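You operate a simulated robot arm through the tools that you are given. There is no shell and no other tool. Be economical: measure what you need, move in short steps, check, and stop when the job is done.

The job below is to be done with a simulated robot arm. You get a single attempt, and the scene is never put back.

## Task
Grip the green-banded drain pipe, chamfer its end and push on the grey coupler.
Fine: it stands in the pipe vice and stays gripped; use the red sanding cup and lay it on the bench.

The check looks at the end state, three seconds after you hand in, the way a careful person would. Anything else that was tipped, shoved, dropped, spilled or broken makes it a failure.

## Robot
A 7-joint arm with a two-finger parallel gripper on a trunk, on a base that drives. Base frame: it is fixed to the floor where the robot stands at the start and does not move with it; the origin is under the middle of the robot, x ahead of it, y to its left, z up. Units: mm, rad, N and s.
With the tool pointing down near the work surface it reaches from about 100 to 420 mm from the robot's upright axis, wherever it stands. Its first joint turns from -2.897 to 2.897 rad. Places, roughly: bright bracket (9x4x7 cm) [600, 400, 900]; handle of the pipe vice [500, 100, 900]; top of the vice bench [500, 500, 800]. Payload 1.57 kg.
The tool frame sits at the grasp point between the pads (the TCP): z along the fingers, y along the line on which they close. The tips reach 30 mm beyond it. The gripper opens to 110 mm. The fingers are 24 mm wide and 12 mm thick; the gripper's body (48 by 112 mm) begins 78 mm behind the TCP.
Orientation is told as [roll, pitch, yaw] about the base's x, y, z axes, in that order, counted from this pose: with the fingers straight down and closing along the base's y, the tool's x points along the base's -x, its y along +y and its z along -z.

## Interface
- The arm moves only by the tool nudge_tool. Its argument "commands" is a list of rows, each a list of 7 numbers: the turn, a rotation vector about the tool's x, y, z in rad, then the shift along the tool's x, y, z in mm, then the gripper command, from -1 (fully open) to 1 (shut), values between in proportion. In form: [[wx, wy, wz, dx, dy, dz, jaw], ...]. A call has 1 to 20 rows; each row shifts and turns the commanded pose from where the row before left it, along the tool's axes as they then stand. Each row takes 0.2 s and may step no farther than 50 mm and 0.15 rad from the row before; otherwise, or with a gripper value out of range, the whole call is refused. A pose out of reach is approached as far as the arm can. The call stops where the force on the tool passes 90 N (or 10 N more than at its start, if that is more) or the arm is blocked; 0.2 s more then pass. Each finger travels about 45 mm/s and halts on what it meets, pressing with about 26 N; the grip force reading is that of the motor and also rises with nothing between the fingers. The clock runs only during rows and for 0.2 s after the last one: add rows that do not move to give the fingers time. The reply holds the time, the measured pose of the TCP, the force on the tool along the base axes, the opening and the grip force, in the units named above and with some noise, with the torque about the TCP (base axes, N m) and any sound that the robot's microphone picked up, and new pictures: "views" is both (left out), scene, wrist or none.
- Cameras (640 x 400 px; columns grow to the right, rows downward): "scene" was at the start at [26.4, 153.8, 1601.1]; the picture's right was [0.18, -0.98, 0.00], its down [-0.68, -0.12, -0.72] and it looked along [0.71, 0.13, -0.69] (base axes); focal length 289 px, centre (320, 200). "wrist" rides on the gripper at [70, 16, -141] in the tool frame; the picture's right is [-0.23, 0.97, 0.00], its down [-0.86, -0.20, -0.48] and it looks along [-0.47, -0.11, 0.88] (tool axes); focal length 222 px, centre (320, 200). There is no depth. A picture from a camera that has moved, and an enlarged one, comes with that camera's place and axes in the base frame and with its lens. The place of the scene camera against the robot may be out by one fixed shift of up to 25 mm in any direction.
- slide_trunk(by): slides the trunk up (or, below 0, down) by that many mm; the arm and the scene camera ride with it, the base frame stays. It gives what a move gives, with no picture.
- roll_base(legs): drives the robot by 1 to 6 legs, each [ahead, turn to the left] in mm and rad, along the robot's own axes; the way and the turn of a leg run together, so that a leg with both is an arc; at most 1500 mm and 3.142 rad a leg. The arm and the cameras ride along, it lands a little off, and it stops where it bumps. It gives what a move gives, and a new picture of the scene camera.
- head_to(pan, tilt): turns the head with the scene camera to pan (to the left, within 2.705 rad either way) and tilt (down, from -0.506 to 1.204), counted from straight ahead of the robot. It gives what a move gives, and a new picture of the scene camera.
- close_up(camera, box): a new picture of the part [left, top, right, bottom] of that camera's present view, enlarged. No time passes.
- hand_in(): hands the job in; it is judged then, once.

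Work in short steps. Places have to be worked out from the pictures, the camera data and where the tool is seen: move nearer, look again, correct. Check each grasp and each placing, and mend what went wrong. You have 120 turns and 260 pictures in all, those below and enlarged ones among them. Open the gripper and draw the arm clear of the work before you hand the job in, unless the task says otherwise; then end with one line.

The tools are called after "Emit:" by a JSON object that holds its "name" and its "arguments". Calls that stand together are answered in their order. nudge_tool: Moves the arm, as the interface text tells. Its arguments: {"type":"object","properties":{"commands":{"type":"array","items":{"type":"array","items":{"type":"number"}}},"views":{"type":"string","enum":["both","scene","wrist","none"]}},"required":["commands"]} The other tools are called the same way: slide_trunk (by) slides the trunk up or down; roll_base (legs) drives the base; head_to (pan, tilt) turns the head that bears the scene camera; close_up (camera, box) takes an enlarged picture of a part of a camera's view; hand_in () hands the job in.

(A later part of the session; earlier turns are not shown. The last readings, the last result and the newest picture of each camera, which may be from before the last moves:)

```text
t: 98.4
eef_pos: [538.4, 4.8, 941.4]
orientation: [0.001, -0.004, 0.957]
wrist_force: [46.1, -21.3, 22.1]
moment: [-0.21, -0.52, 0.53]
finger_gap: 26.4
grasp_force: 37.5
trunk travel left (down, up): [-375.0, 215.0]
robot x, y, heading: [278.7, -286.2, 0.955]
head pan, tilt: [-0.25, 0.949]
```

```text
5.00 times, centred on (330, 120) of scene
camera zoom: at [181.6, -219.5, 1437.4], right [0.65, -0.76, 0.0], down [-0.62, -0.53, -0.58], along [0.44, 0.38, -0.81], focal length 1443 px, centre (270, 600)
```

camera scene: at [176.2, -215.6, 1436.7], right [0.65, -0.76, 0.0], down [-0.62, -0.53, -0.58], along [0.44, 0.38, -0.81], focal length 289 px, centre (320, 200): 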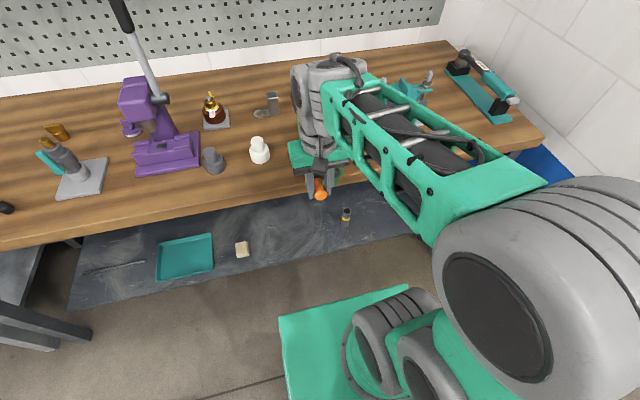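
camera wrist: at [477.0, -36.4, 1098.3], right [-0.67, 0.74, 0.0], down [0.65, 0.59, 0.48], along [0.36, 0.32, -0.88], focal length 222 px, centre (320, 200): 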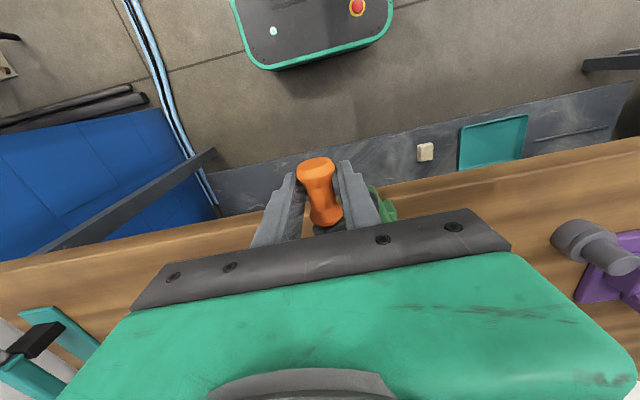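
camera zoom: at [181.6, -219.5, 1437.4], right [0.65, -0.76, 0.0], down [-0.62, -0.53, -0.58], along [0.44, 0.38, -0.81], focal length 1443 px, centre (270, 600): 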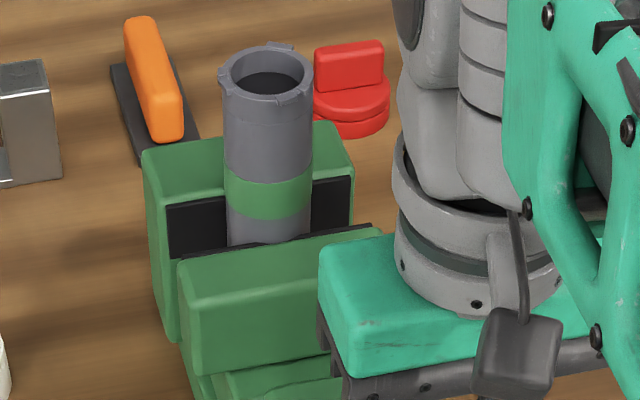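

Some drag appears now (22 N). I continue, with a small outward correction.

Emit:
{"name": "nudge_tool", "arguments": {"commands": [[0, 0, 0, 0, -3, 2.5, 1], [0, 0, 0, 0, -0.5, 3.7, 1], [0, 0, 0, 0, 0, 3.75, 1], [0, 0, 0, 0, 0.35, 3.7, 1], [0, 0, 0, 0, 0.7, 3.7, 1], [0, 0, 0, 0, 1.0, 3.6, 1], [0, 0, 0, 0, 1.35, 3.5, 1], [0, 0, 0, 0, 0, 0, 1]], "views": "none"}}

Emit:
{"name": "close_up", "arguments": {"camera": "scene", "box": [270, 70, 410, 210]}}

```text
t: 100.2
eef_pos: [535.8, 6.2, 916.9]
orientation: [0.004, 0.002, 0.958]
wrist_force: [36.7, -17.7, -1.2]
moment: [-0.23, -0.39, 0.23]
finger_gap: 26.5
grasp_force: 37.1
trunk travel left (down, up): [-375.0, 215.0]
robot x, y, heading: [278.5, -286.1, 0.965]
head pan, tilt: [-0.25, 0.949]
```

```text
2.86 times, centred on (340, 140) of scene
camera zoom: at [181.5, -218.5, 1437.1], right [0.65, -0.76, 0.0], down [-0.62, -0.53, -0.58], along [0.44, 0.38, -0.81], focal length 825 px, centre (263, 371)
```

zoom: 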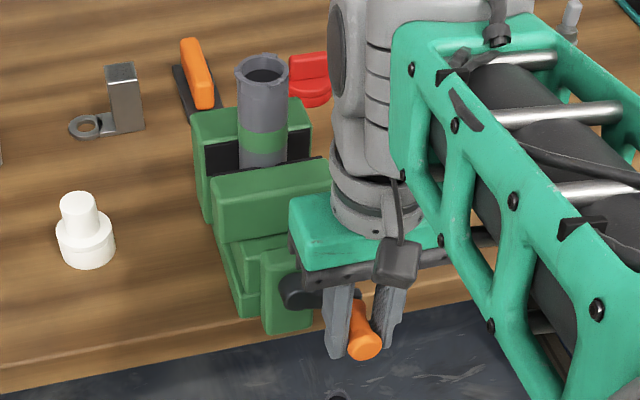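

It's still following. On down through the bottom.

Emit:
{"name": "nudge_tool", "arguments": {"commands": [[0, 0, 0, 0, -1.5, 3.5, 1], [0, 0, 0, 0, 1.0, 3.4, 1], [0, 0, 0, 0, 2.0, 3.2, 1], [0, 0, 0, 0, 2.3, 3.0, 1], [0, 0, 0, 0, 2.5, 2.75, 1], [0, 0, 0, 0, 2.75, 2.5, 1], [0, 0, 0, 0, 3.0, 2.2, 1], [0, 0, 0, 0, 3.2, 1.7, 1], [0, 0, 0, 0, 3.4, 1.2, 1], [0, 0, 0, 0, 0, 0, 1]], "views": "none"}}

Emit:
{"name": "close_up", "arguments": {"camera": "scene", "box": [290, 80, 370, 160]}}

```text
t: 102.4
eef_pos: [520.2, 17.0, 894.1]
orientation: [0.0, -0.003, 0.958]
wrist_force: [14.4, -4.1, 10.2]
moment: [0.02, -0.23, -0.01]
finger_gap: 26.3
grasp_force: 37.0
trunk travel left (down, up): [-375.0, 215.0]
robot x, y, heading: [277.2, -289.4, 0.963]
head pan, tilt: [-0.25, 0.949]
```

```text
5.00 times, centred on (330, 120) of scene
camera zoom: at [178.7, -217.6, 1436.9], right [0.65, -0.76, 0.0], down [-0.62, -0.53, -0.58], along [0.44, 0.38, -0.81], focal length 1443 px, centre (270, 600)
```

zoom: 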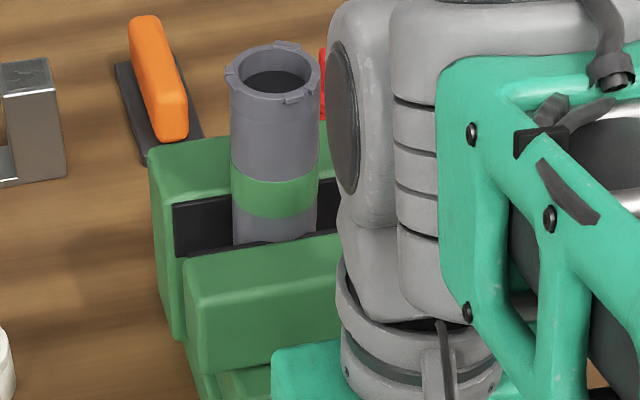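

About 17 N of tangential drag now, so contact is near. I continue.

Emit:
{"name": "nudge_tool", "arguments": {"commands": [[0, 0, 0, 0, 3.5, 1.2, 1], [0, 0, 0, 0, 3.6, 1.0, 1], [0, 0, 0, 0, 3.7, 0.8, 1], [0, 0, 0, 0, 3.75, 0.3, 1], [0, 0, 0, 0, 3.75, 0, 1], [0, 0, 0, 0, 3.7, -0.35, 1], [0, 0, 0, 0, 3.65, -0.5, 1], [0, 0, 0, 0, 3.6, -0.7, 1], [0, 0, 0, 0, 3.5, -1.0, 1], [0, 0, 0, 0, 0, 0, 1]], "views": "none"}}

Emit:
{"name": "close_up", "arguments": {"camera": "scene", "box": [270, 70, 410, 210]}}

```text
t: 104.6
eef_pos: [492.7, 37.9, 890.0]
orientation: [0.0, 0.007, 0.963]
wrist_force: [4.1, -5.6, -49.8]
moment: [0.12, -0.15, -0.05]
finger_gap: 26.6
grasp_force: 37.1
trunk travel left (down, up): [-375.0, 215.0]
robot x, y, heading: [278.8, -289.3, 0.962]
head pan, tilt: [-0.25, 0.949]
```

```text
2.86 times, centred on (340, 140) of scene
camera zoom: at [179.3, -215.5, 1436.6], right [0.65, -0.76, 0.0], down [-0.62, -0.53, -0.58], along [0.44, 0.38, -0.81], focal length 825 px, centre (263, 371)
```

zoom: 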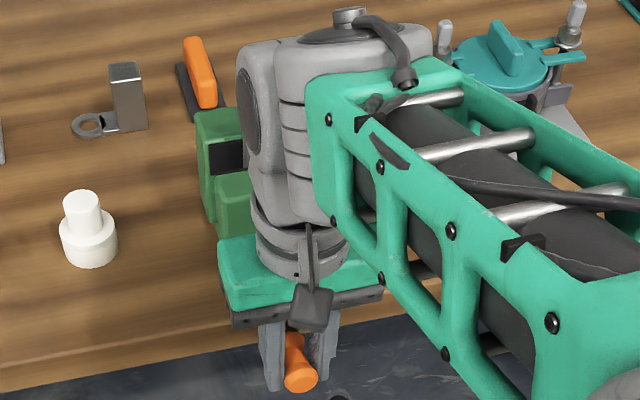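

Still turning. I correct downward and go up the left side.

Emit:
{"name": "nudge_tool", "arguments": {"commands": [[0, 0, 0, 0, 2.5, 3.5, 1], [0, 0, 0, 0, 3.3, -1.3, 1], [0, 0, 0, 0, 3.0, -1.8, 1], [0, 0, 0, 0, 2.8, -2.2, 1], [0, 0, 0, 0, 2.6, -2.6, 1], [0, 0, 0, 0, 2.3, -2.8, 1], [0, 0, 0, 0, 2.0, -3.1, 1], [0, 0, 0, 0, 1.8, -3.3, 1], [0, 0, 0, 0, 1.5, -3.4, 1], [0, 0, 0, 0, 1.2, -3.5, 1], [0, 0, 0, 0, 0, 0, 1]], "views": "none"}}

```text
t: 107.0
eef_pos: [470.1, 52.1, 913.6]
orientation: [-0.004, 0.002, 0.964]
wrist_force: [-30.1, 18.1, -42.0]
moment: [0.53, 0.06, -0.24]
finger_gap: 26.5
grasp_force: 37.7
trunk travel left (down, up): [-375.0, 215.0]
robot x, y, heading: [276.8, -288.1, 0.961]
head pan, tilt: [-0.25, 0.949]
```

Drag has risen to about 25 N. I carry on carefully.

Emit:
{"name": "nudge_tool", "arguments": {"commands": [[0, 0, 0, 0, 3.5, -1.0, 1], [0, 0, 0, 0, 1.0, -3.6, 1], [0, 0, 0, 0, 0.6, -3.7, 1], [0, 0, 0, 0, 0.4, -3.7, 1], [0, 0, 0, 0, 0.1, -3.7, 1], [0, 0, 0, 0, -0.2, -3.7, 1], [0, 0, 0, 0, -0.6, -3.7, 1], [0, 0, 0, 0, -0.9, -3.6, 1], [0, 0, 0, 0, 0, 0, 1]], "views": "scene"}}

```text
t: 109.0
eef_pos: [467.5, 54.6, 940.0]
orientation: [-0.003, -0.001, 0.961]
wrist_force: [-41.7, 22.9, -15.9]
moment: [0.28, 0.47, -0.51]
finger_gap: 26.4
grasp_force: 37.6
trunk travel left (down, up): [-375.0, 215.0]
robot x, y, heading: [273.9, -290.7, 0.962]
head pan, tilt: [-0.25, 0.949]
camera scene: at [172.6, -213.6, 1436.3], right [0.65, -0.76, 0.0], down [-0.61, -0.53, -0.58], along [0.44, 0.38, -0.81], focal length 289 px, centre (320, 200)
```

scene: 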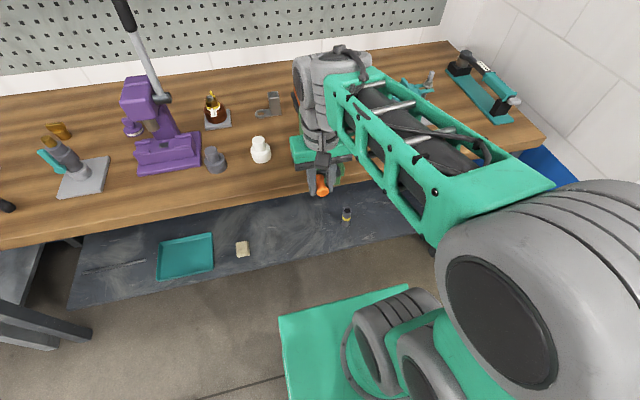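

I continue over the top in one longer call; it stops by itself if the force rises past 90 N.

Emit:
{"name": "nudge_tool", "arguments": {"commands": [[0, 0, 0, 0, 2.0, -3.5, 1], [0, 0, 0, 0, -1.0, -3.6, 1], [0, 0, 0, 0, -1.35, -3.6, 1], [0, 0, 0, 0, -1.7, -3.5, 1], [0, 0, 0, 0, -2.0, -3.4, 1], [0, 0, 0, 0, -2.2, -3.3, 1], [0, 0, 0, 0, -2.5, -3.1, 1], [0, 0, 0, 0, -2.75, -2.9, 1], [0, 0, 0, 0, -3.0, -2.7, 1], [0, 0, 0, 0, -3.2, -2.4, 1], [0, 0, 0, 0, -3.35, -2.0, 1], [0, 0, 0, 0, -3.5, -1.7, 1], [0, 0, 0, 0, -3.6, -1.3, 1], [0, 0, 0, 0, -3.7, -0.9, 1], [0, 0, 0, 0, -3.75, -0.4, 1], [0, 0, 0, 0, -3.75, 0, 1], [0, 0, 0, 0, -3.7, 0.4, 1], [0, 0, 0, 0, -3.6, 0.8, 1], [0, 0, 0, 0, -3.5, 1.1, 1], [0, 0, 0, 0, 0, 0, 1]], "views": "none"}}

Emit:
{"name": "close_up", "arguments": {"camera": "scene", "box": [290, 80, 370, 160]}}

```text
t: 113.2
eef_pos: [509.1, 26.1, 976.1]
orientation: [-0.005, 0.001, 0.963]
wrist_force: [-37.1, 16.5, -33.9]
moment: [0.22, 0.37, -0.24]
finger_gap: 26.7
grasp_force: 36.9
trunk travel left (down, up): [-375.0, 215.0]
robot x, y, heading: [280.0, -289.3, 0.96]
head pan, tilt: [-0.25, 0.949]
```

```text
5.00 times, centred on (330, 120) of scene
camera zoom: at [173.3, -213.2, 1436.3], right [0.65, -0.76, 0.0], down [-0.62, -0.53, -0.58], along [0.44, 0.38, -0.81], focal length 1443 px, centre (270, 600)
```

zoom: 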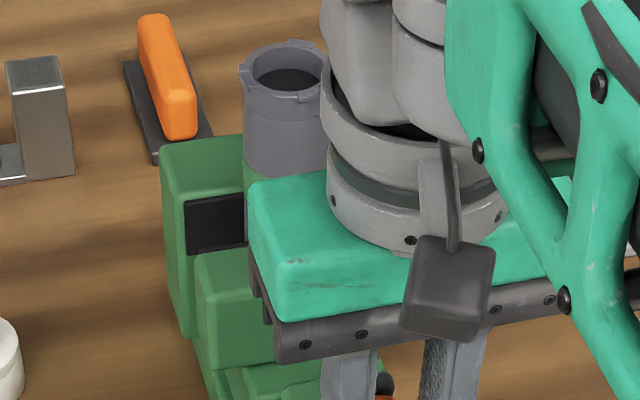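

The jaws stopped moving between 870° and 1090° while the drag rose to about 40 N. I look closely at the pads against the pipe.

Emit:
{"name": "close_up", "arguments": {"camera": "scene", "box": [305, 100, 345, 140]}}

Emit:
{"name": "close_up", "arguments": {"camera": "wrist", "box": [220, 110, 420, 240]}}

```text
10.00 times, centred on (325, 120) of scene
camera zoom: at [173.3, -213.2, 1436.3], right [0.65, -0.76, 0.0], down [-0.62, -0.53, -0.58], along [0.44, 0.38, -0.81], focal length 2887 px, centre (270, 1000)
```

zoom: 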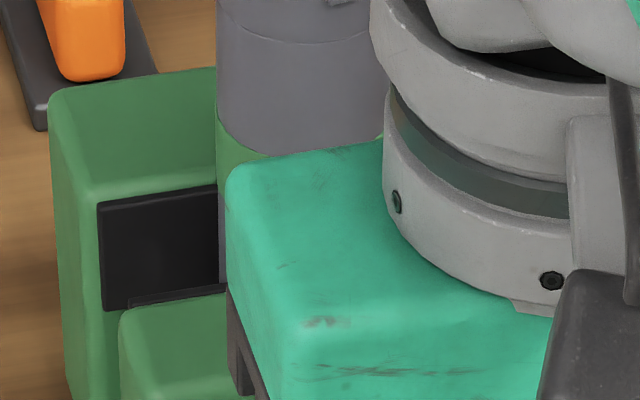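

```text
3.08 times, centred on (320, 175) of wrist
camera zoom: at [455.4, -21.2, 1117.3], right [-0.67, 0.74, 0.0], down [0.65, 0.59, 0.48], along [0.36, 0.32, -0.88], focal length 684 px, centre (320, 277)
```

zoom: 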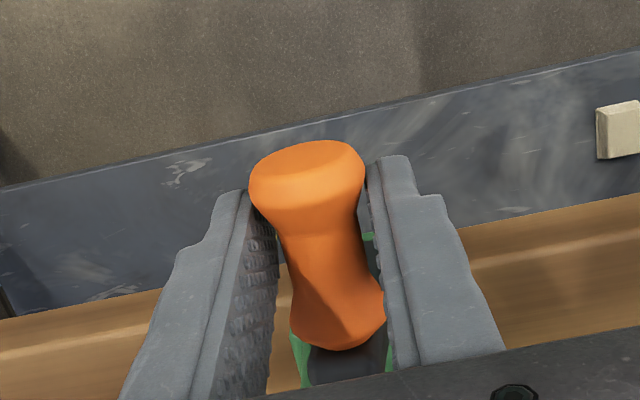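

I push another 40° to judge the tightness by the force.

Emit:
{"name": "nudge_tool", "arguments": {"commands": [[0, 0, 0, 0, -3.6, 1.5, 1], [0, 0, 0, 0, -3.5, 1.6, 1], [0, 0, 0, 0, -3.4, 1.9, 1], [0, 0, 0, 0, -3.2, 2.2, 1], [0, 0, 0, 0, -3.0, 2.3, 1], [0, 0, 0, 0, -2.75, 2.6, 1], [0, 0, 0, 0, 0, 0, 1]], "views": "none"}}

Emit:
{"name": "close_up", "arguments": {"camera": "scene", "box": [290, 80, 410, 200]}}

```text
t: 114.8
eef_pos: [525.7, 13.7, 966.8]
orientation: [-0.006, -0.007, 0.959]
wrist_force: [-34.7, 12.2, 13.2]
moment: [0.09, 0.46, -0.13]
finger_gap: 26.2
grasp_force: 36.9
trunk travel left (down, up): [-375.0, 215.0]
robot x, y, heading: [276.2, -289.9, 0.957]
head pan, tilt: [-0.25, 0.949]
```

```text
3.33 times, centred on (350, 140) of scene
camera zoom: at [172.1, -215.2, 1436.6], right [0.65, -0.76, 0.0], down [-0.62, -0.53, -0.58], along [0.44, 0.38, -0.81], focal length 962 px, centre (220, 400)
```

zoom: 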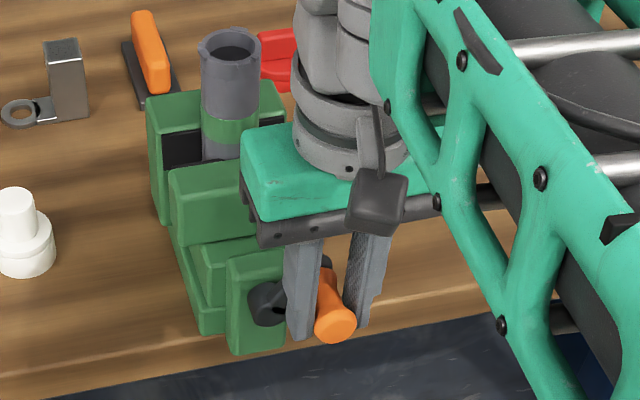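

Drag holds at 35–40 N (about 1.5 N·m) with the jaws stationary on the pipe, so the vice is tight. I release the handle, rise and inspect from above.

Emit:
{"name": "nudge_tool", "arguments": {"commands": [[0, 0, 0, 0, 2.5, -1.0, 1], [0, 0, 0, 0, 0, 0, 0.4], [0, 0, 0, 0, 0, 0, 0], [0, 0, 0, 0, 0, 0, -0.3], [0, 0, 0, 0, 0, -30, -0.3], [0, 0, 0, 5, 0, -45, -0.3], [0, 0, 0, 5, 0, -45, -1], [0, 0, 0, 5, 0, -45, -1], [0, 0, 0, 0, 0, -35, -1], [0, 0, 0, 0, 0, 0, -1]], "views": "wrist"}}

Emit:
{"name": "close_up", "arguments": {"camera": "wrist", "box": [240, 100, 400, 220]}}

```text
t: 117.0
eef_pos: [518.3, 3.9, 1162.9]
orientation: [-0.002, -0.003, 0.959]
wrist_force: [0.8, 0.4, -1.3]
moment: [-0.03, -0.02, 0.0]
finger_gap: 110.1
grasp_force: 0.1
trunk travel left (down, up): [-375.0, 215.0]
robot x, y, heading: [277.0, -290.7, 0.957]
head pan, tilt: [-0.25, 0.949]
camera wrist: at [465.0, -44.3, 1304.9], right [-0.67, 0.74, 0.0], down [0.65, 0.59, 0.48], along [0.36, 0.32, -0.88], focal length 222 px, centre (320, 200)
```

wrist: 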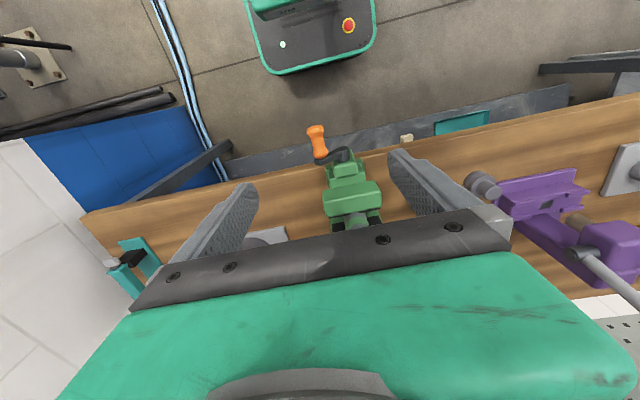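

```text
3.33 times, centred on (320, 160) of wrist
camera zoom: at [465.0, -44.3, 1304.9], right [-0.67, 0.74, 0.0], down [0.65, 0.59, 0.48], along [0.36, 0.32, -0.88], focal length 740 px, centre (320, 333)
```

zoom: 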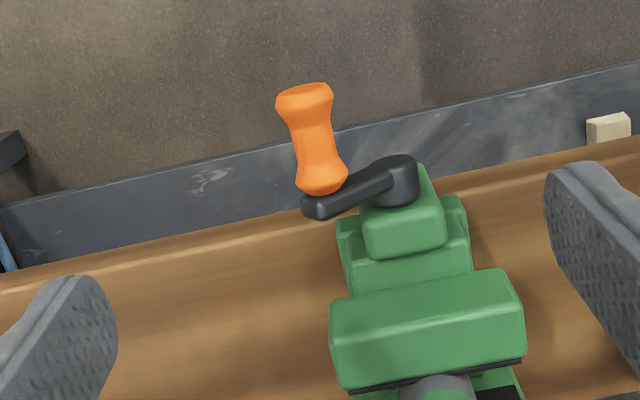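

The crank stayed put at about 2–3 o'clock. I move ahead over the pipe (tips at z≈1160, well above it) to view the jaw pads from above.

Emit:
{"name": "nudge_tool", "arguments": {"commands": [[0, 0, 0, -40, 20, -20, -1], [0, 0, 0, -40, 0, 0, -1], [0, 0, 0, -40, 0, 0, -1], [0, 0, 0, 0, 0, 0, -1], [0, 0, 0, 0, 0, 0, -1]], "views": "wrist"}}

Emit:
{"name": "close_up", "arguments": {"camera": "wrist", "box": [250, 90, 410, 210]}}

```text
t: 118.2
eef_pos: [571.0, 111.0, 1185.8]
orientation: [-0.003, 0.0, 0.96]
wrist_force: [0.2, -0.9, 0.1]
moment: [-0.02, -0.01, -0.02]
finger_gap: 110.1
grasp_force: 0.1
trunk travel left (down, up): [-375.0, 215.0]
robot x, y, heading: [277.5, -286.8, 0.961]
head pan, tilt: [-0.25, 0.949]
camera wrist: at [517.5, 63.5, 1327.0], right [-0.67, 0.75, 0.0], down [0.65, 0.59, 0.48], along [0.36, 0.32, -0.88], focal length 222 px, centre (320, 200)
```

wrist: 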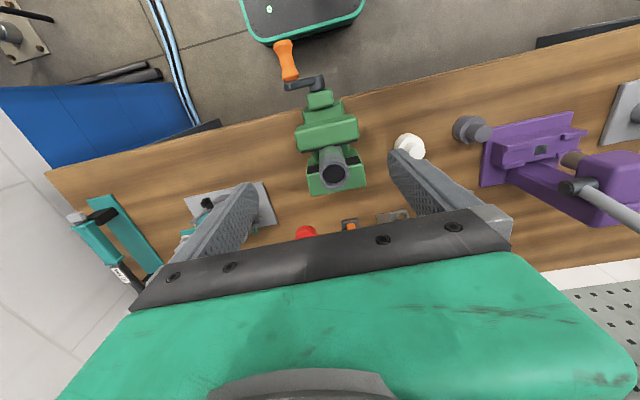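

```text
3.33 times, centred on (330, 150) of wrist
camera zoom: at [517.5, 63.5, 1327.0], right [-0.67, 0.75, 0.0], down [0.65, 0.59, 0.48], along [0.36, 0.32, -0.88], focal length 740 px, centre (287, 367)
```

zoom: 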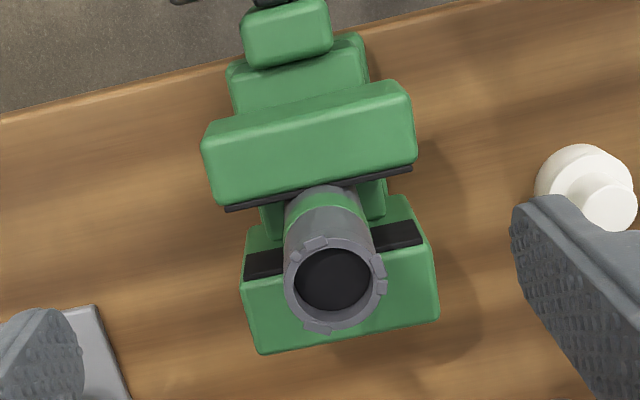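

The front pad now bears on the pipe and the pad gap equals its diameter, so the pipe is gripped. Pipe top is at about (587, 149, 1050). I drive back in 178 mm to reach the red cup.

Emit:
{"name": "roll_base", "arguments": {"legs": [[178, 0]]}}

```text
t: 119.7
eef_pos: [674.1, 254.4, 1185.5]
orientation: [-0.001, -0.001, 0.958]
wrist_force: [0.4, 0.0, 1.1]
moment: [0.0, -0.02, 0.01]
finger_gap: 110.2
grasp_force: 0.1
trunk travel left (down, up): [-375.0, 215.0]
robot x, y, heading: [381.0, -146.0, 0.959]
head pan, tilt: [-0.25, 0.949]
camera scene: at [279.6, -73.6, 1436.8], right [0.65, -0.76, 0.0], down [-0.62, -0.53, -0.58], along [0.44, 0.38, -0.81], focal length 289 px, centre (320, 200)
```

scene: 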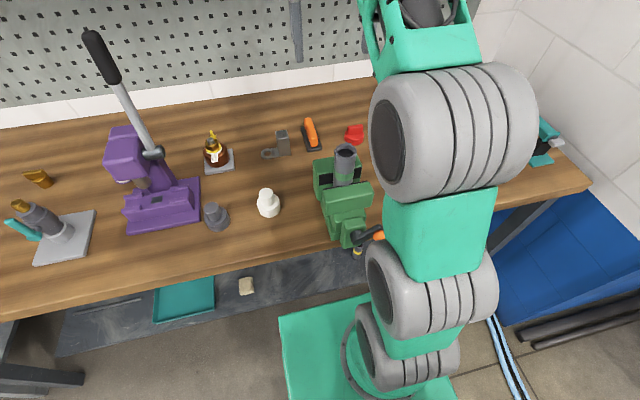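

Same stand as before. I turn the fingers 90° again and move above the cup.

Emit:
{"name": "nudge_tool", "arguments": {"commands": [[0, 0, 0.15, 0, 0, 0, -1], [0, 0, 0.15, 0, 0, 0, -1], [0, 0, 0.15, 0, 0, 0, -1], [0, 0, 0.15, 0, 0, 0, -1], [0, 0, 0.15, 0, 0, 0, -1], [0, 0, 0.15, 0, 0, 0, -1], [0, 0, 0.15, 0, 0, 0, -1], [0, 0, 0.15, 0, 0, 0, -1], [0, 0, 0.15, 0, 0, 0, -1], [0, 0, 0.15, 0, 0, 0, -1], [0, 0, 0.07, 0, 0, 0, -1], [0, 0, 0, -25, 24, 0, -1], [0, 0, 0, -25, 24, 0, -1], [0, 0, 0, -25, 24, 0, -1], [0, 0, 0, -24, 25, 0, -1], [0, 0, 0, 0, 0, 40, -1], [0, 0, 0, 0, 0, 40, -1], [0, 0, 0, 0, 0, 40, -1], [0, 0, 0, 0, 0, 0, -1]], "views": "wrist"}}

```text
t: 123.7
eef_pos: [786.0, 263.1, 1040.2]
orientation: [0.003, -0.001, -0.611]
wrist_force: [0.3, 0.0, -0.7]
moment: [0.01, -0.02, -0.02]
finger_gap: 109.9
grasp_force: 0.1
out of reach, approached as far as the arm can: row 14, 15
trunk travel left (down, up): [-375.0, 215.0]
robot x, y, heading: [382.2, -146.0, 0.958]
head pan, tilt: [-0.25, 0.949]
camera wrist: at [739.6, 316.4, 1181.7], right [0.74, 0.67, 0.0], down [0.59, -0.65, 0.48], along [0.32, -0.36, -0.88], focal length 222 px, centre (320, 200)
```

wrist: 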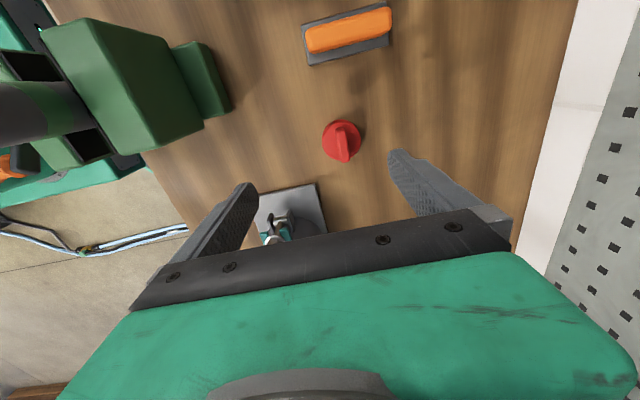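

The cup is at about (811.5, 279). I align and go down.

Emit:
{"name": "nudge_tool", "arguments": {"commands": [[0, 0, 0, -6, 14, 20, -1], [0, 0, 0, -6, 14, 20, -1], [0, 0, 0, 0, 0, 30, -1], [0, 0, 0, 0, 0, 30, -0.6], [0, 0, 0, 0, 0, 0, -0.3], [0, 0, 0, 0, 0, 0, -0.3], [0, 0, 0, 0, 0, 0, -0.3]], "views": "wrist"}}

```text
t: 125.2
eef_pos: [813.8, 280.5, 942.4]
orientation: [0.002, 0.0, -0.61]
wrist_force: [-0.1, 0.5, -0.1]
moment: [0.01, 0.02, 0.0]
finger_gap: 71.5
grasp_force: 0.0
trunk travel left (down, up): [-375.0, 215.0]
robot x, y, heading: [380.1, -145.7, 0.958]
head pan, tilt: [-0.25, 0.949]
camera wrist: at [765.8, 334.0, 1083.6], right [0.74, 0.67, 0.0], down [0.59, -0.65, 0.48], along [0.32, -0.36, -0.88], focal length 222 px, centre (320, 200)
```

wrist: 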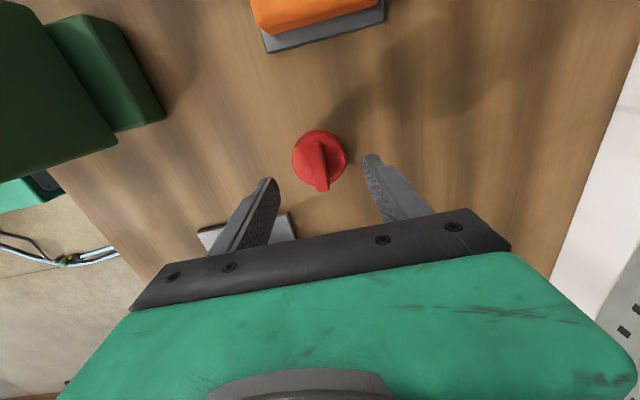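

Well aligned. I go down 35 mm and grip.

Emit:
{"name": "nudge_tool", "arguments": {"commands": [[0, 0, -0.018, 0, -0.5, 20, -0.3], [0, 0, 0, 0, 0, 15, -0.3], [0, 0, 0, 0, 0, 0, 0.3], [0, 0, 0, 0, 0, 0, 1], [0, 0, 0, 0, 0, 0, 1], [0, 0, 0, 0, 0, 0, 1], [0, 0, 0, 0, 0, 0, 1], [0, 0, 0, 0, 0, -10, 1], [0, 0, 0, 0, 0, -40, 1], [0, 0, 0, 0, 0, -45, 1], [0, 0, 0, 0, 0, -45, 1], [0, 0, 0, 0, 0, -45, 1], [0, 0, 0, 0, 0, -40, 1], [0, 0, 0, 0, 0, 0, 1]], "views": "wrist"}}

```text
t: 128.2
eef_pos: [808.2, 279.0, 1131.8]
orientation: [0.0, 0.0, -0.594]
wrist_force: [-0.1, 0.9, -1.4]
moment: [-0.02, 0.02, 0.06]
finger_gap: 13.5
grasp_force: 26.2
trunk travel left (down, up): [-375.0, 215.0]
robot x, y, heading: [379.1, -147.3, 0.963]
head pan, tilt: [-0.25, 0.949]
camera wrist: at [759.7, 332.5, 1272.3], right [0.73, 0.68, 0.0], down [0.6, -0.64, 0.48], along [0.33, -0.35, -0.88], focal length 222 px, centre (320, 200)
```

wrist: 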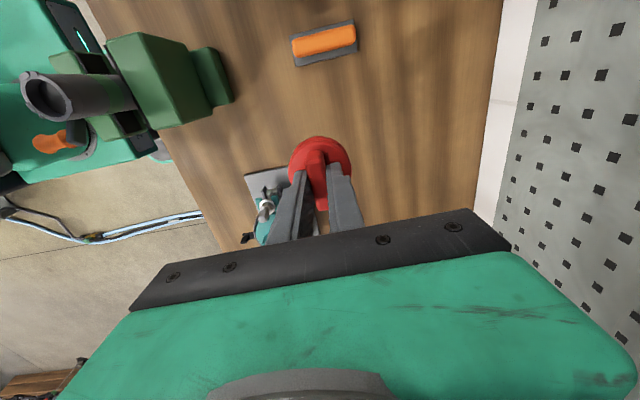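

The cup is held at 13.5 mm. I carry it above the pipe top.

Emit:
{"name": "nudge_tool", "arguments": {"commands": [[0, 0, 0, 0, -10, -30, 1], [0, 0, 0, 10, -35, -10, 1], [0, 0, 0, 20, -37, 0, 1], [0, 0, 0, 20, -37, 0, 1], [0, 0, 0, 20, -37, 0, 1], [0, 0, 0, 20, -38, 0, 1], [0, 0, 0, 20.4, -37.6, 0, 1], [0, 0, 0, 0, 0, 0, 1], [0, 0, 0, 0, 0, 0, 1]], "views": "both"}}

Emit:
{"name": "close_up", "arguments": {"camera": "wrist", "box": [240, 90, 400, 220]}}

```text
t: 130.2
eef_pos: [583.2, 144.3, 1162.0]
orientation: [-0.001, -0.002, -0.594]
wrist_force: [-0.6, -0.1, -0.8]
moment: [-0.01, -0.01, 0.0]
finger_gap: 13.2
grasp_force: 26.5
out of reach, approached as far as the arm can: row 1
trunk travel left (down, up): [-375.0, 215.0]
robot x, y, heading: [380.1, -148.3, 0.962]
head pan, tilt: [-0.25, 0.949]
camera scene: at [279.7, -73.6, 1436.8], right [0.65, -0.76, 0.0], down [-0.62, -0.53, -0.58], along [0.44, 0.38, -0.81], focal length 289 px, centre (320, 200)
camera wrist: at [534.5, 196.9, 1303.7], right [0.73, 0.68, 0.0], down [0.6, -0.64, 0.48], along [0.33, -0.35, -0.88], focal length 222 px, centre (320, 200)
```

scene: 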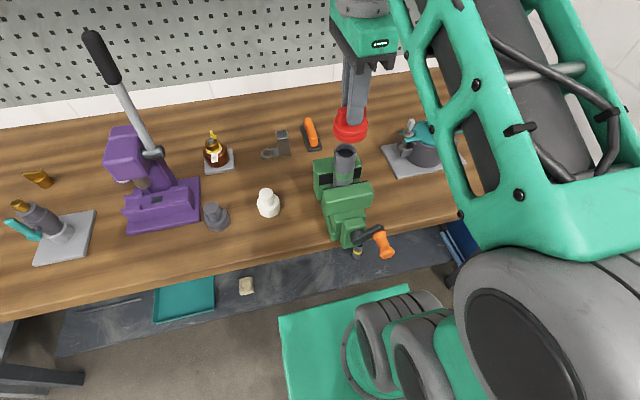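
wrist: 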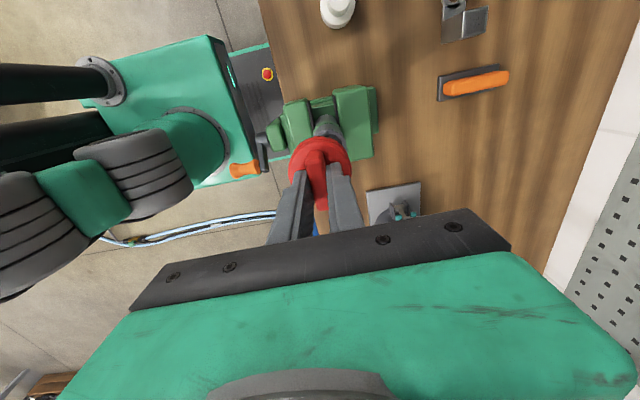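

```text
3.08 times, centred on (320, 155) of wrist
camera zoom: at [534.5, 196.9, 1303.7], right [0.73, 0.68, 0.0], down [0.6, -0.64, 0.48], along [0.33, -0.35, -0.88], focal length 684 px, centre (320, 338)
```

zoom: 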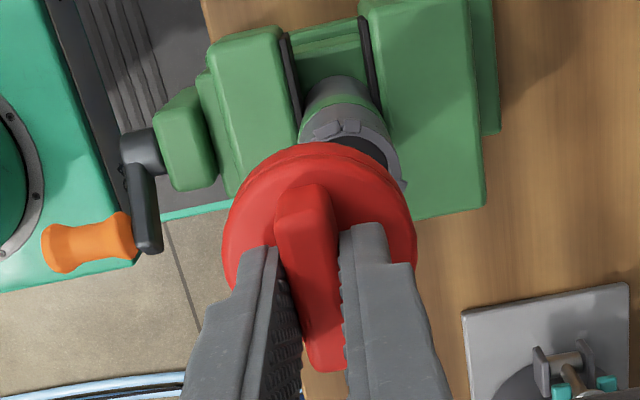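

I check the alignment of cup over pipe with a scene close-up.

Emit:
{"name": "close_up", "arguments": {"camera": "scene", "box": [305, 90, 385, 190]}}

```text
4.00 times, centred on (345, 140) of scene
camera zoom: at [279.7, -73.6, 1436.8], right [0.65, -0.76, 0.0], down [-0.62, -0.53, -0.58], along [0.44, 0.38, -0.81], focal length 1155 px, centre (220, 440)
```

zoom: 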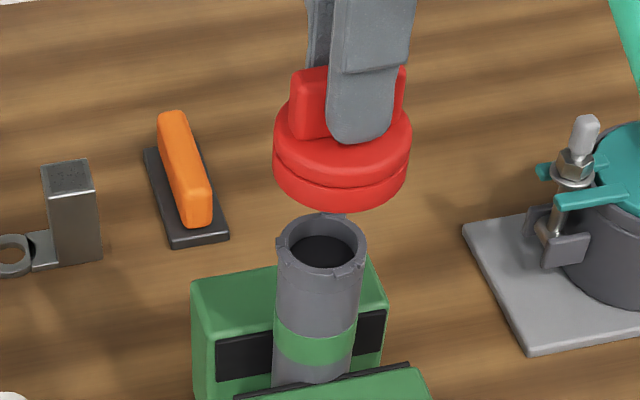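

Both cameras put the pipe top at about (589, 155, 1053). I shift over it and come down to just above.

Emit:
{"name": "nudge_tool", "arguments": {"commands": [[0, 0, 0, 1.2, 12, 0, 1], [0, 0, 0, 0, 0, 20, 1], [0, 0, 0, 0, 0, 20, 1], [0, 0, 0, 0, 0, 5, 1], [0, 0, 0, 0, 0, 0, 1], [0, 0, 0, 0, 0, 0, 1]], "views": "none"}}

Emit:
{"name": "close_up", "arguments": {"camera": "scene", "box": [305, 90, 385, 190]}}

Emit:
{"name": "close_up", "arguments": {"camera": "wrist", "box": [240, 90, 400, 220]}}

```text
t: 131.7
eef_pos: [590.0, 154.7, 1117.8]
orientation: [0.0, -0.002, -0.594]
wrist_force: [0.4, -0.1, -1.8]
moment: [-0.03, -0.01, -0.01]
finger_gap: 13.4
grasp_force: 26.0
trunk travel left (down, up): [-375.0, 215.0]
robot x, y, heading: [381.0, -147.3, 0.96]
head pan, tilt: [-0.25, 0.949]
```

```text
4.00 times, centred on (345, 140) of scene
camera zoom: at [279.5, -73.7, 1436.8], right [0.65, -0.76, 0.0], down [-0.62, -0.53, -0.58], along [0.44, 0.38, -0.81], focal length 1155 px, centre (220, 440)
```

zoom: 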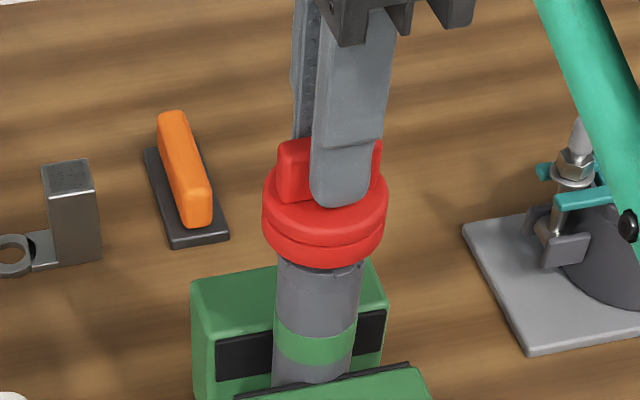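

```text
3.08 times, centred on (320, 155) of wrist
camera zoom: at [542.6, 207.5, 1258.9], right [0.73, 0.68, 0.0], down [0.6, -0.64, 0.48], along [0.33, -0.35, -0.88], focal length 684 px, centre (320, 338)
```

zoom: 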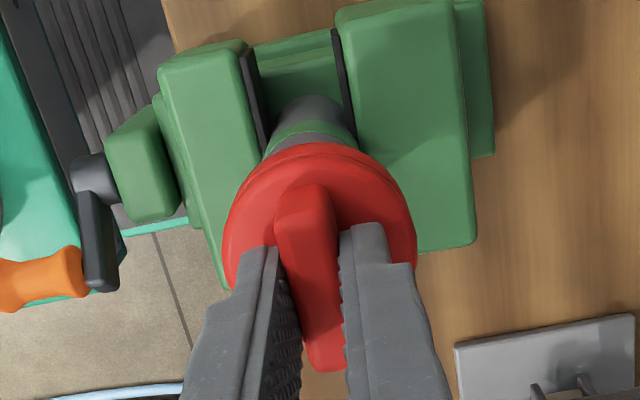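

Alignment is within about 2 mm. I move 1.5 mm toward the robot and lower gently until contact.

Emit:
{"name": "nudge_tool", "arguments": {"commands": [[0, 0, 0, 0, -1.5, 3, 1], [0, 0, 0, 0, 0, 4, 1], [0, 0, 0, 0, 0, 4, 1], [0, 0, 0, 0, 0, 2, 1], [0, 0, 0, 0, 0, 2, 1], [0, 0, 0, 0, 0, 0, 1]], "views": "none"}}

Emit:
{"name": "close_up", "arguments": {"camera": "scene", "box": [305, 100, 385, 190]}}

```text
t: 133.1
eef_pos: [590.6, 152.8, 1102.4]
orientation: [0.004, -0.002, -0.593]
wrist_force: [0.5, 0.5, -0.3]
moment: [-0.01, 0.01, 0.02]
finger_gap: 13.5
grasp_force: 25.7
trunk travel left (down, up): [-375.0, 215.0]
robot x, y, heading: [380.0, -146.5, 0.96]
head pan, tilt: [-0.25, 0.949]
```

```text
4.44 times, centred on (345, 145) of scene
camera zoom: at [279.5, -73.7, 1436.8], right [0.65, -0.76, 0.0], down [-0.62, -0.53, -0.58], along [0.44, 0.38, -0.81], focal length 1283 px, centre (209, 444)
```

zoom: 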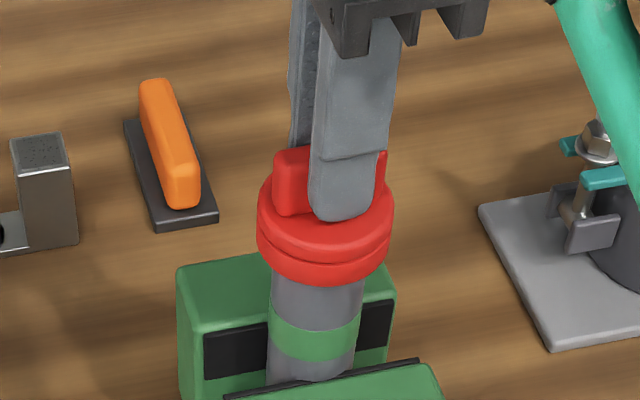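

No real force yet; the cup rim now reaches over the pipe end. I continue down in 2 mm steps.

Emit:
{"name": "nudge_tool", "arguments": {"commands": [[0, 0, 0, 0, 0, 2, 1], [0, 0, 0, 0, 0, 2, 1], [0, 0, 0, 0, 0, 2, 1], [0, 0, 0, 0, 0, 0, 1]], "views": "none"}}

```text
t: 134.1
eef_pos: [590.4, 152.7, 1096.7]
orientation: [0.002, -0.002, -0.593]
wrist_force: [-0.8, -0.8, 7.0]
moment: [-0.25, 0.1, -0.02]
finger_gap: 13.4
grasp_force: 26.2
trunk travel left (down, up): [-375.0, 215.0]
robot x, y, heading: [380.5, -144.0, 0.96]
head pan, tilt: [-0.25, 0.949]
```

First contact is 7 N at z=1096.7, and the moment says it touches on the robot side. So the cup sits slightly too far ahead. I lift 3 mm, shift 1.5 mm back and lower again.

Emit:
{"name": "nudge_tool", "arguments": {"commands": [[0, 0, 0, 0, 0, -3, 1], [0, 0, 0, 0, -1.5, 0, 1], [0, 0, 0, 0, 0, 2, 1], [0, 0, 0, 0, 0, 2, 1], [0, 0, 0, 0, 0, 1, 1], [0, 0, 0, 0, 0, 0, 1]], "views": "none"}}

```text
t: 135.4
eef_pos: [588.9, 150.5, 1097.8]
orientation: [0.006, 0.0, -0.594]
wrist_force: [-0.8, -3.4, 22.5]
moment: [-0.2, 0.05, 0.06]
finger_gap: 13.4
grasp_force: 26.2
trunk travel left (down, up): [-375.0, 215.0]
robot x, y, heading: [378.9, -142.3, 0.961]
head pan, tilt: [-0.25, 0.949]
```

More central now at 22 N. I look before turning.

Emit:
{"name": "close_up", "arguments": {"camera": "scene", "box": [315, 110, 375, 170]}}

Emit:
{"name": "close_up", "arguments": {"camera": "wrist", "box": [260, 90, 380, 200]}}

```text
6.67 times, centred on (345, 140) of scene
camera zoom: at [278.8, -75.0, 1437.1], right [0.65, -0.76, 0.0], down [-0.62, -0.53, -0.58], along [0.44, 0.38, -0.81], focal length 1924 px, centre (153, 600)
```

zoom: 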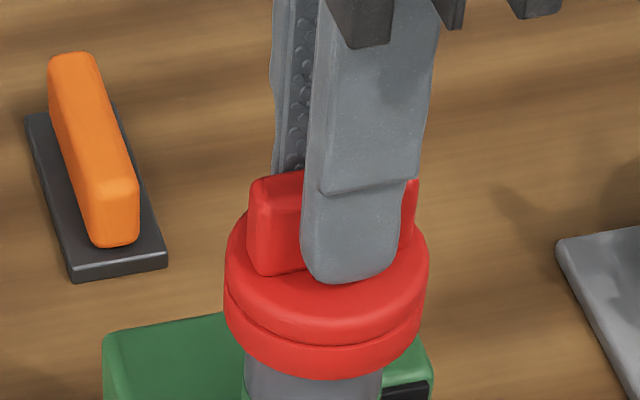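

```text
3.64 times, centred on (320, 145) of wrist
camera zoom: at [539.5, 202.9, 1238.4], right [0.73, 0.68, 0.01], down [0.6, -0.65, 0.48], along [0.33, -0.35, -0.88], focal length 808 px, centre (320, 400)
```

zoom: 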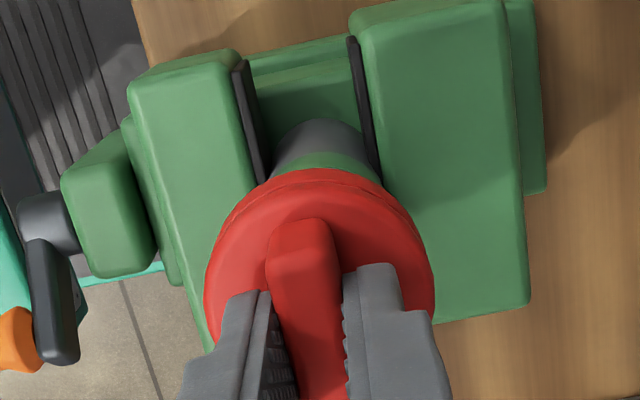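

The cup is seated centrally on the pipe end with about 22 N pressing. I twist it 2.7 rad one way to chamfer.

Emit:
{"name": "nudge_tool", "arguments": {"commands": [[0, 0, -0.15, 0, 0, 0, 1], [0, 0, -0.15, 0, 0, 0, 1], [0, 0, -0.15, 0, 0, 0, 1], [0, 0, -0.15, 0, 0, 0, 1], [0, 0, -0.15, 0, 0, 0, 1], [0, 0, -0.15, 0, 0, 0, 1], [0, 0, -0.15, 0, 0, 0, 1], [0, 0, -0.15, 0, 0, 0, 1], [0, 0, -0.15, 0, 0, 0, 1], [0, 0, -0.15, 0, 0, 0, 1], [0, 0, -0.15, 0, 0, 0, 1], [0, 0, -0.15, 0, 0, 0, 1], [0, 0, -0.15, 0, 0, 0, 1], [0, 0, -0.15, 0, 0, 0, 1], [0, 0, -0.15, 0, 0, 0, 1], [0, 0, -0.15, 0, 0, 0, 1], [0, 0, -0.15, 0, 0, 0, 1], [0, 0, -0.15, 0, 0, 0, 1], [0, 0, 0, 0, 0, 0, 1]], "views": "scene"}}

Emit:
{"name": "close_up", "arguments": {"camera": "scene", "box": [305, 100, 385, 190]}}

```text
t: 139.4
eef_pos: [588.9, 152.3, 1094.6]
orientation: [0.0, 0.002, 2.108]
wrist_force: [-0.1, -0.6, 3.1]
moment: [-0.03, 0.11, 0.03]
finger_gap: 13.6
grasp_force: 25.7
trunk travel left (down, up): [-375.0, 215.0]
robot x, y, heading: [379.1, -146.1, 0.962]
head pan, tilt: [-0.25, 0.949]
camera scene: at [279.3, -74.0, 1436.8], right [0.65, -0.76, 0.0], down [-0.62, -0.53, -0.58], along [0.44, 0.38, -0.81], focal length 289 px, centre (320, 200)
```

scene: 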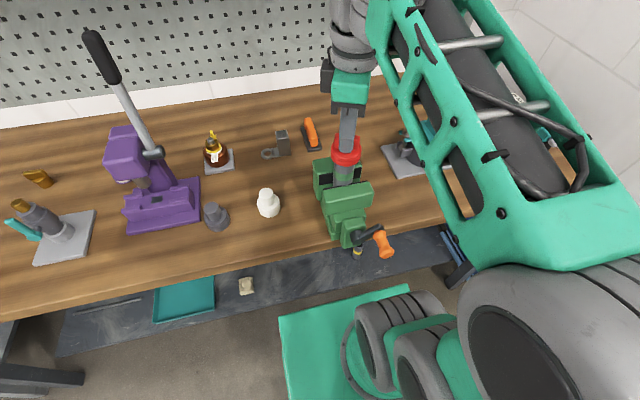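

```text
4.44 times, centred on (345, 145) of scene
camera zoom: at [279.3, -74.0, 1436.8], right [0.65, -0.76, 0.0], down [-0.62, -0.53, -0.58], along [0.44, 0.38, -0.81], focal length 1283 px, centre (209, 444)
```

zoom: 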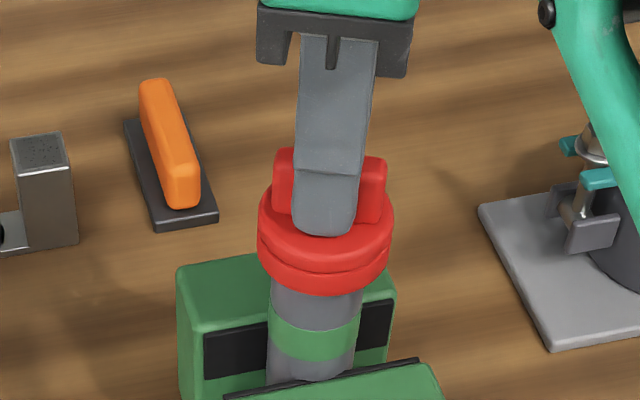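

The whole twist went through, and the cup sank about 3 mm (force down to 3 N): it has now found its seat. I press a bit more and twist back.

Emit:
{"name": "nudge_tool", "arguments": {"commands": [[0, 0, 0, 0, 0, 1.5, 1], [0, 0, 0, 0, 0, 1.5, 1], [0, 0, 0.15, 0, 0, 0, 1], [0, 0, 0.15, 0, 0, 0, 1], [0, 0, 0.15, 0, 0, 0, 1], [0, 0, 0.15, 0, 0, 0, 1], [0, 0, 0.15, 0, 0, 0, 1], [0, 0, 0.15, 0, 0, 0, 1], [0, 0, 0.15, 0, 0, 0, 1], [0, 0, 0.15, 0, 0, 0, 1], [0, 0, 0.15, 0, 0, 0, 1], [0, 0, 0.15, 0, 0, 0, 1], [0, 0, 0.15, 0, 0, 0, 1], [0, 0, 0.15, 0, 0, 0, 1], [0, 0, 0.15, 0, 0, 0, 1], [0, 0, 0.15, 0, 0, 0, 1], [0, 0, 0.15, 0, 0, 0, 1], [0, 0, 0.15, 0, 0, 0, 1], [0, 0, 0.15, 0, 0, 0, 1], [0, 0, 0.15, 0, 0, 0, 1]], "views": "none"}}

```text
t: 143.7
eef_pos: [587.2, 150.2, 1091.9]
orientation: [0.001, -0.001, -0.596]
wrist_force: [0.0, -1.9, 27.5]
moment: [-0.34, 0.17, 0.12]
finger_gap: 13.7
grasp_force: 25.9
trunk travel left (down, up): [-375.0, 215.0]
robot x, y, heading: [378.2, -143.8, 0.963]
head pan, tilt: [-0.25, 0.949]
```

Pressing at 27 N and turning well. I do more strokes back and forth for several full turns in total.

Emit:
{"name": "nudge_tool", "arguments": {"commands": [[0, 0, -0.15, 0, 0, 0, 1], [0, 0, -0.15, 0, 0, 0, 1], [0, 0, -0.15, 0, 0, 0, 1], [0, 0, -0.15, 0, 0, 0, 1], [0, 0, -0.15, 0, 0, 0, 1], [0, 0, -0.15, 0, 0, 0, 1], [0, 0, -0.15, 0, 0, 0, 1], [0, 0, -0.15, 0, 0, 0, 1], [0, 0, -0.15, 0, 0, 0, 1], [0, 0, -0.15, 0, 0, 0, 1], [0, 0, -0.15, 0, 0, 0, 1], [0, 0, -0.15, 0, 0, 0, 1], [0, 0, -0.15, 0, 0, 0, 1], [0, 0, -0.15, 0, 0, 0, 1], [0, 0, -0.15, 0, 0, 0, 1], [0, 0, -0.15, 0, 0, 0, 1], [0, 0, -0.15, 0, 0, 0, 1], [0, 0, -0.15, 0, 0, 0, 1], [0, 0, -0.15, 0, 0, 0, 1], [0, 0, -0.15, 0, 0, 0, 1]], "views": "none"}}

Emit:
{"name": "nudge_tool", "arguments": {"commands": [[0, 0, 0.15, 0, 0, 0, 1], [0, 0, 0.15, 0, 0, 0, 1], [0, 0, 0.15, 0, 0, 0, 1], [0, 0, 0.15, 0, 0, 0, 1], [0, 0, 0.15, 0, 0, 0, 1], [0, 0, 0.15, 0, 0, 0, 1], [0, 0, 0.15, 0, 0, 0, 1], [0, 0, 0.15, 0, 0, 0, 1], [0, 0, 0.15, 0, 0, 0, 1], [0, 0, 0.15, 0, 0, 0, 1], [0, 0, 0.15, 0, 0, 0, 1], [0, 0, 0.15, 0, 0, 0, 1], [0, 0, 0.15, 0, 0, 0, 1], [0, 0, 0.15, 0, 0, 0, 1], [0, 0, 0.15, 0, 0, 0, 1], [0, 0, 0.15, 0, 0, 0, 1], [0, 0, 0.15, 0, 0, 0, 1], [0, 0, 0.15, 0, 0, 0, 1], [0, 0, 0.15, 0, 0, 0, 1], [0, 0, 0.15, 0, 0, 0, 1]], "views": "none"}}

```text
t: 147.8
eef_pos: [588.4, 151.2, 1092.7]
orientation: [-0.003, 0.001, 2.409]
wrist_force: [0.0, 0.4, 32.8]
moment: [-0.28, 0.26, -0.15]
finger_gap: 13.5
grasp_force: 26.0
trunk travel left (down, up): [-375.0, 215.0]
robot x, y, heading: [382.8, -146.3, 0.96]
head pan, tilt: [-0.25, 0.949]
```

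```text
t: 152.1
eef_pos: [589.6, 150.4, 1093.1]
orientation: [0.001, -0.001, -0.596]
wrist_force: [-0.2, -1.8, 28.4]
moment: [-0.28, 0.18, 0.14]
finger_gap: 13.4
grasp_force: 25.5
trunk travel left (down, up): [-375.0, 215.0]
robot x, y, heading: [378.4, -143.7, 0.962]
head pan, tilt: [-0.25, 0.949]
```

Forces are steady. One more pair of strokes, then I lift and inspect the pipe end.

Emit:
{"name": "nudge_tool", "arguments": {"commands": [[0, 0, -0.15, 0, 0, 0, 1], [0, 0, -0.15, 0, 0, 0, 1], [0, 0, -0.15, 0, 0, 0, 1], [0, 0, -0.15, 0, 0, 0, 1], [0, 0, -0.15, 0, 0, 0, 1], [0, 0, -0.15, 0, 0, 0, 1], [0, 0, -0.15, 0, 0, 0, 1], [0, 0, -0.15, 0, 0, 0, 1], [0, 0, -0.15, 0, 0, 0, 1], [0, 0, -0.15, 0, 0, 0, 1], [0, 0, -0.15, 0, 0, 0, 1], [0, 0, -0.15, 0, 0, 0, 1], [0, 0, -0.15, 0, 0, 0, 1], [0, 0, -0.15, 0, 0, 0, 1], [0, 0, -0.15, 0, 0, 0, 1], [0, 0, -0.15, 0, 0, 0, 1], [0, 0, -0.15, 0, 0, 0, 1], [0, 0, -0.15, 0, 0, 0, 1], [0, 0, -0.15, 0, 0, 0, 1], [0, 0, -0.15, 0, 0, 0, 1]], "views": "none"}}

Emit:
{"name": "nudge_tool", "arguments": {"commands": [[0, 0, 0.15, 0, 0, 0, 1], [0, 0, 0.15, 0, 0, 0, 1], [0, 0, 0.15, 0, 0, 0, 1], [0, 0, 0.15, 0, 0, 0, 1], [0, 0, 0.15, 0, 0, 0, 1], [0, 0, 0.15, 0, 0, 0, 1], [0, 0, 0.15, 0, 0, 0, 1], [0, 0, 0.15, 0, 0, 0, 1], [0, 0, 0.15, 0, 0, 0, 1], [0, 0, 0.15, 0, 0, 0, 1], [0, 0, 0.15, 0, 0, 0, 1], [0, 0, 0.15, 0, 0, 0, 1], [0, 0, 0.15, 0, 0, 0, 1], [0, 0, 0.15, 0, 0, 0, 1], [0, 0, 0.15, 0, 0, 0, 1], [0, 0, 0.15, 0, 0, 0, 1], [0, 0, 0.15, 0, 0, 0, 1], [0, 0, 0.15, 0, 0, 0, 1], [0, 0, 0.15, 0, 0, 0, 1], [0, 0, 0.15, 0, 0, 0, 1]], "views": "none"}}

Emit:
{"name": "nudge_tool", "arguments": {"commands": [[0, 0, 0, 0, 0, -5, 1], [0, 0, 0, 0, 0, -20, 1], [0, 0, 0, 0, 0, -35, 1], [0, 0, 0, 0, 0, -35, 1], [0, 0, 0, -40, 20, 0, 1], [0, 0, 0, -40, 20, 0, 1], [0, 0, 0, 0, 0, 0, 1]], "views": "wrist"}}

Emit:
{"name": "close_up", "arguments": {"camera": "scene", "box": [315, 120, 375, 190]}}

```text
t: 156.2
eef_pos: [590.0, 151.1, 1092.5]
orientation: [0.0, 0.003, 2.408]
wrist_force: [2.4, 1.7, 24.6]
moment: [0.64, -0.41, -0.05]
finger_gap: 13.6
grasp_force: 26.3
trunk travel left (down, up): [-375.0, 215.0]
robot x, y, heading: [376.4, -142.6, 0.961]
head pan, tilt: [-0.25, 0.949]
```

```text
t: 160.4
eef_pos: [589.0, 150.1, 1093.0]
orientation: [0.001, -0.002, -0.595]
wrist_force: [-0.1, -1.0, 28.8]
moment: [-0.42, 0.4, 0.14]
finger_gap: 13.2
grasp_force: 25.7
trunk travel left (down, up): [-375.0, 215.0]
robot x, y, heading: [378.4, -143.3, 0.966]
head pan, tilt: [-0.25, 0.949]
```

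```text
t: 162.1
eef_pos: [678.9, 141.0, 1185.3]
orientation: [-0.001, -0.003, -0.594]
wrist_force: [-0.3, 0.5, -0.3]
moment: [0.0, 0.01, 0.0]
finger_gap: 13.6
grasp_force: 26.4
trunk travel left (down, up): [-375.0, 215.0]
robot x, y, heading: [379.9, -147.1, 0.96]
head pan, tilt: [-0.25, 0.949]
camera wrist: at [630.6, 193.8, 1327.7], right [0.73, 0.68, 0.0], down [0.6, -0.64, 0.48], along [0.33, -0.35, -0.88], focal length 222 px, centre (320, 200)
```

wrist: 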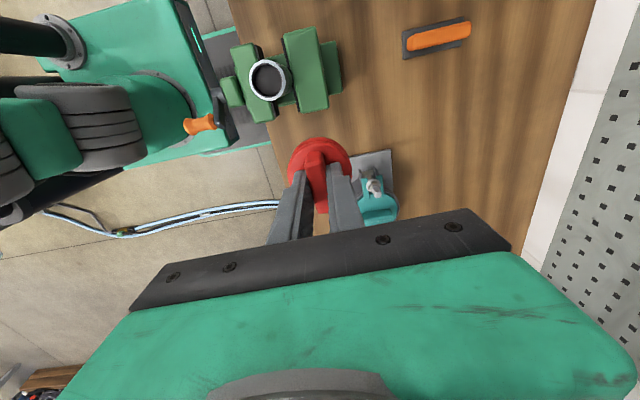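

```text
5.71 times, centred on (345, 155) of scene
camera zoom: at [279.9, -73.8, 1436.8], right [0.65, -0.76, 0.0], down [-0.62, -0.53, -0.58], along [0.44, 0.38, -0.81], focal length 1650 px, centre (177, 457)
```

zoom: 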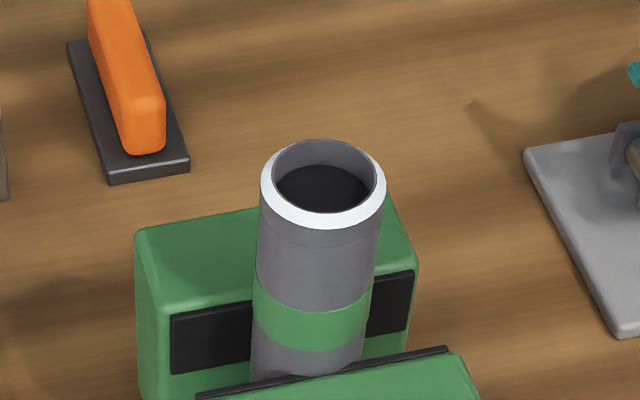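

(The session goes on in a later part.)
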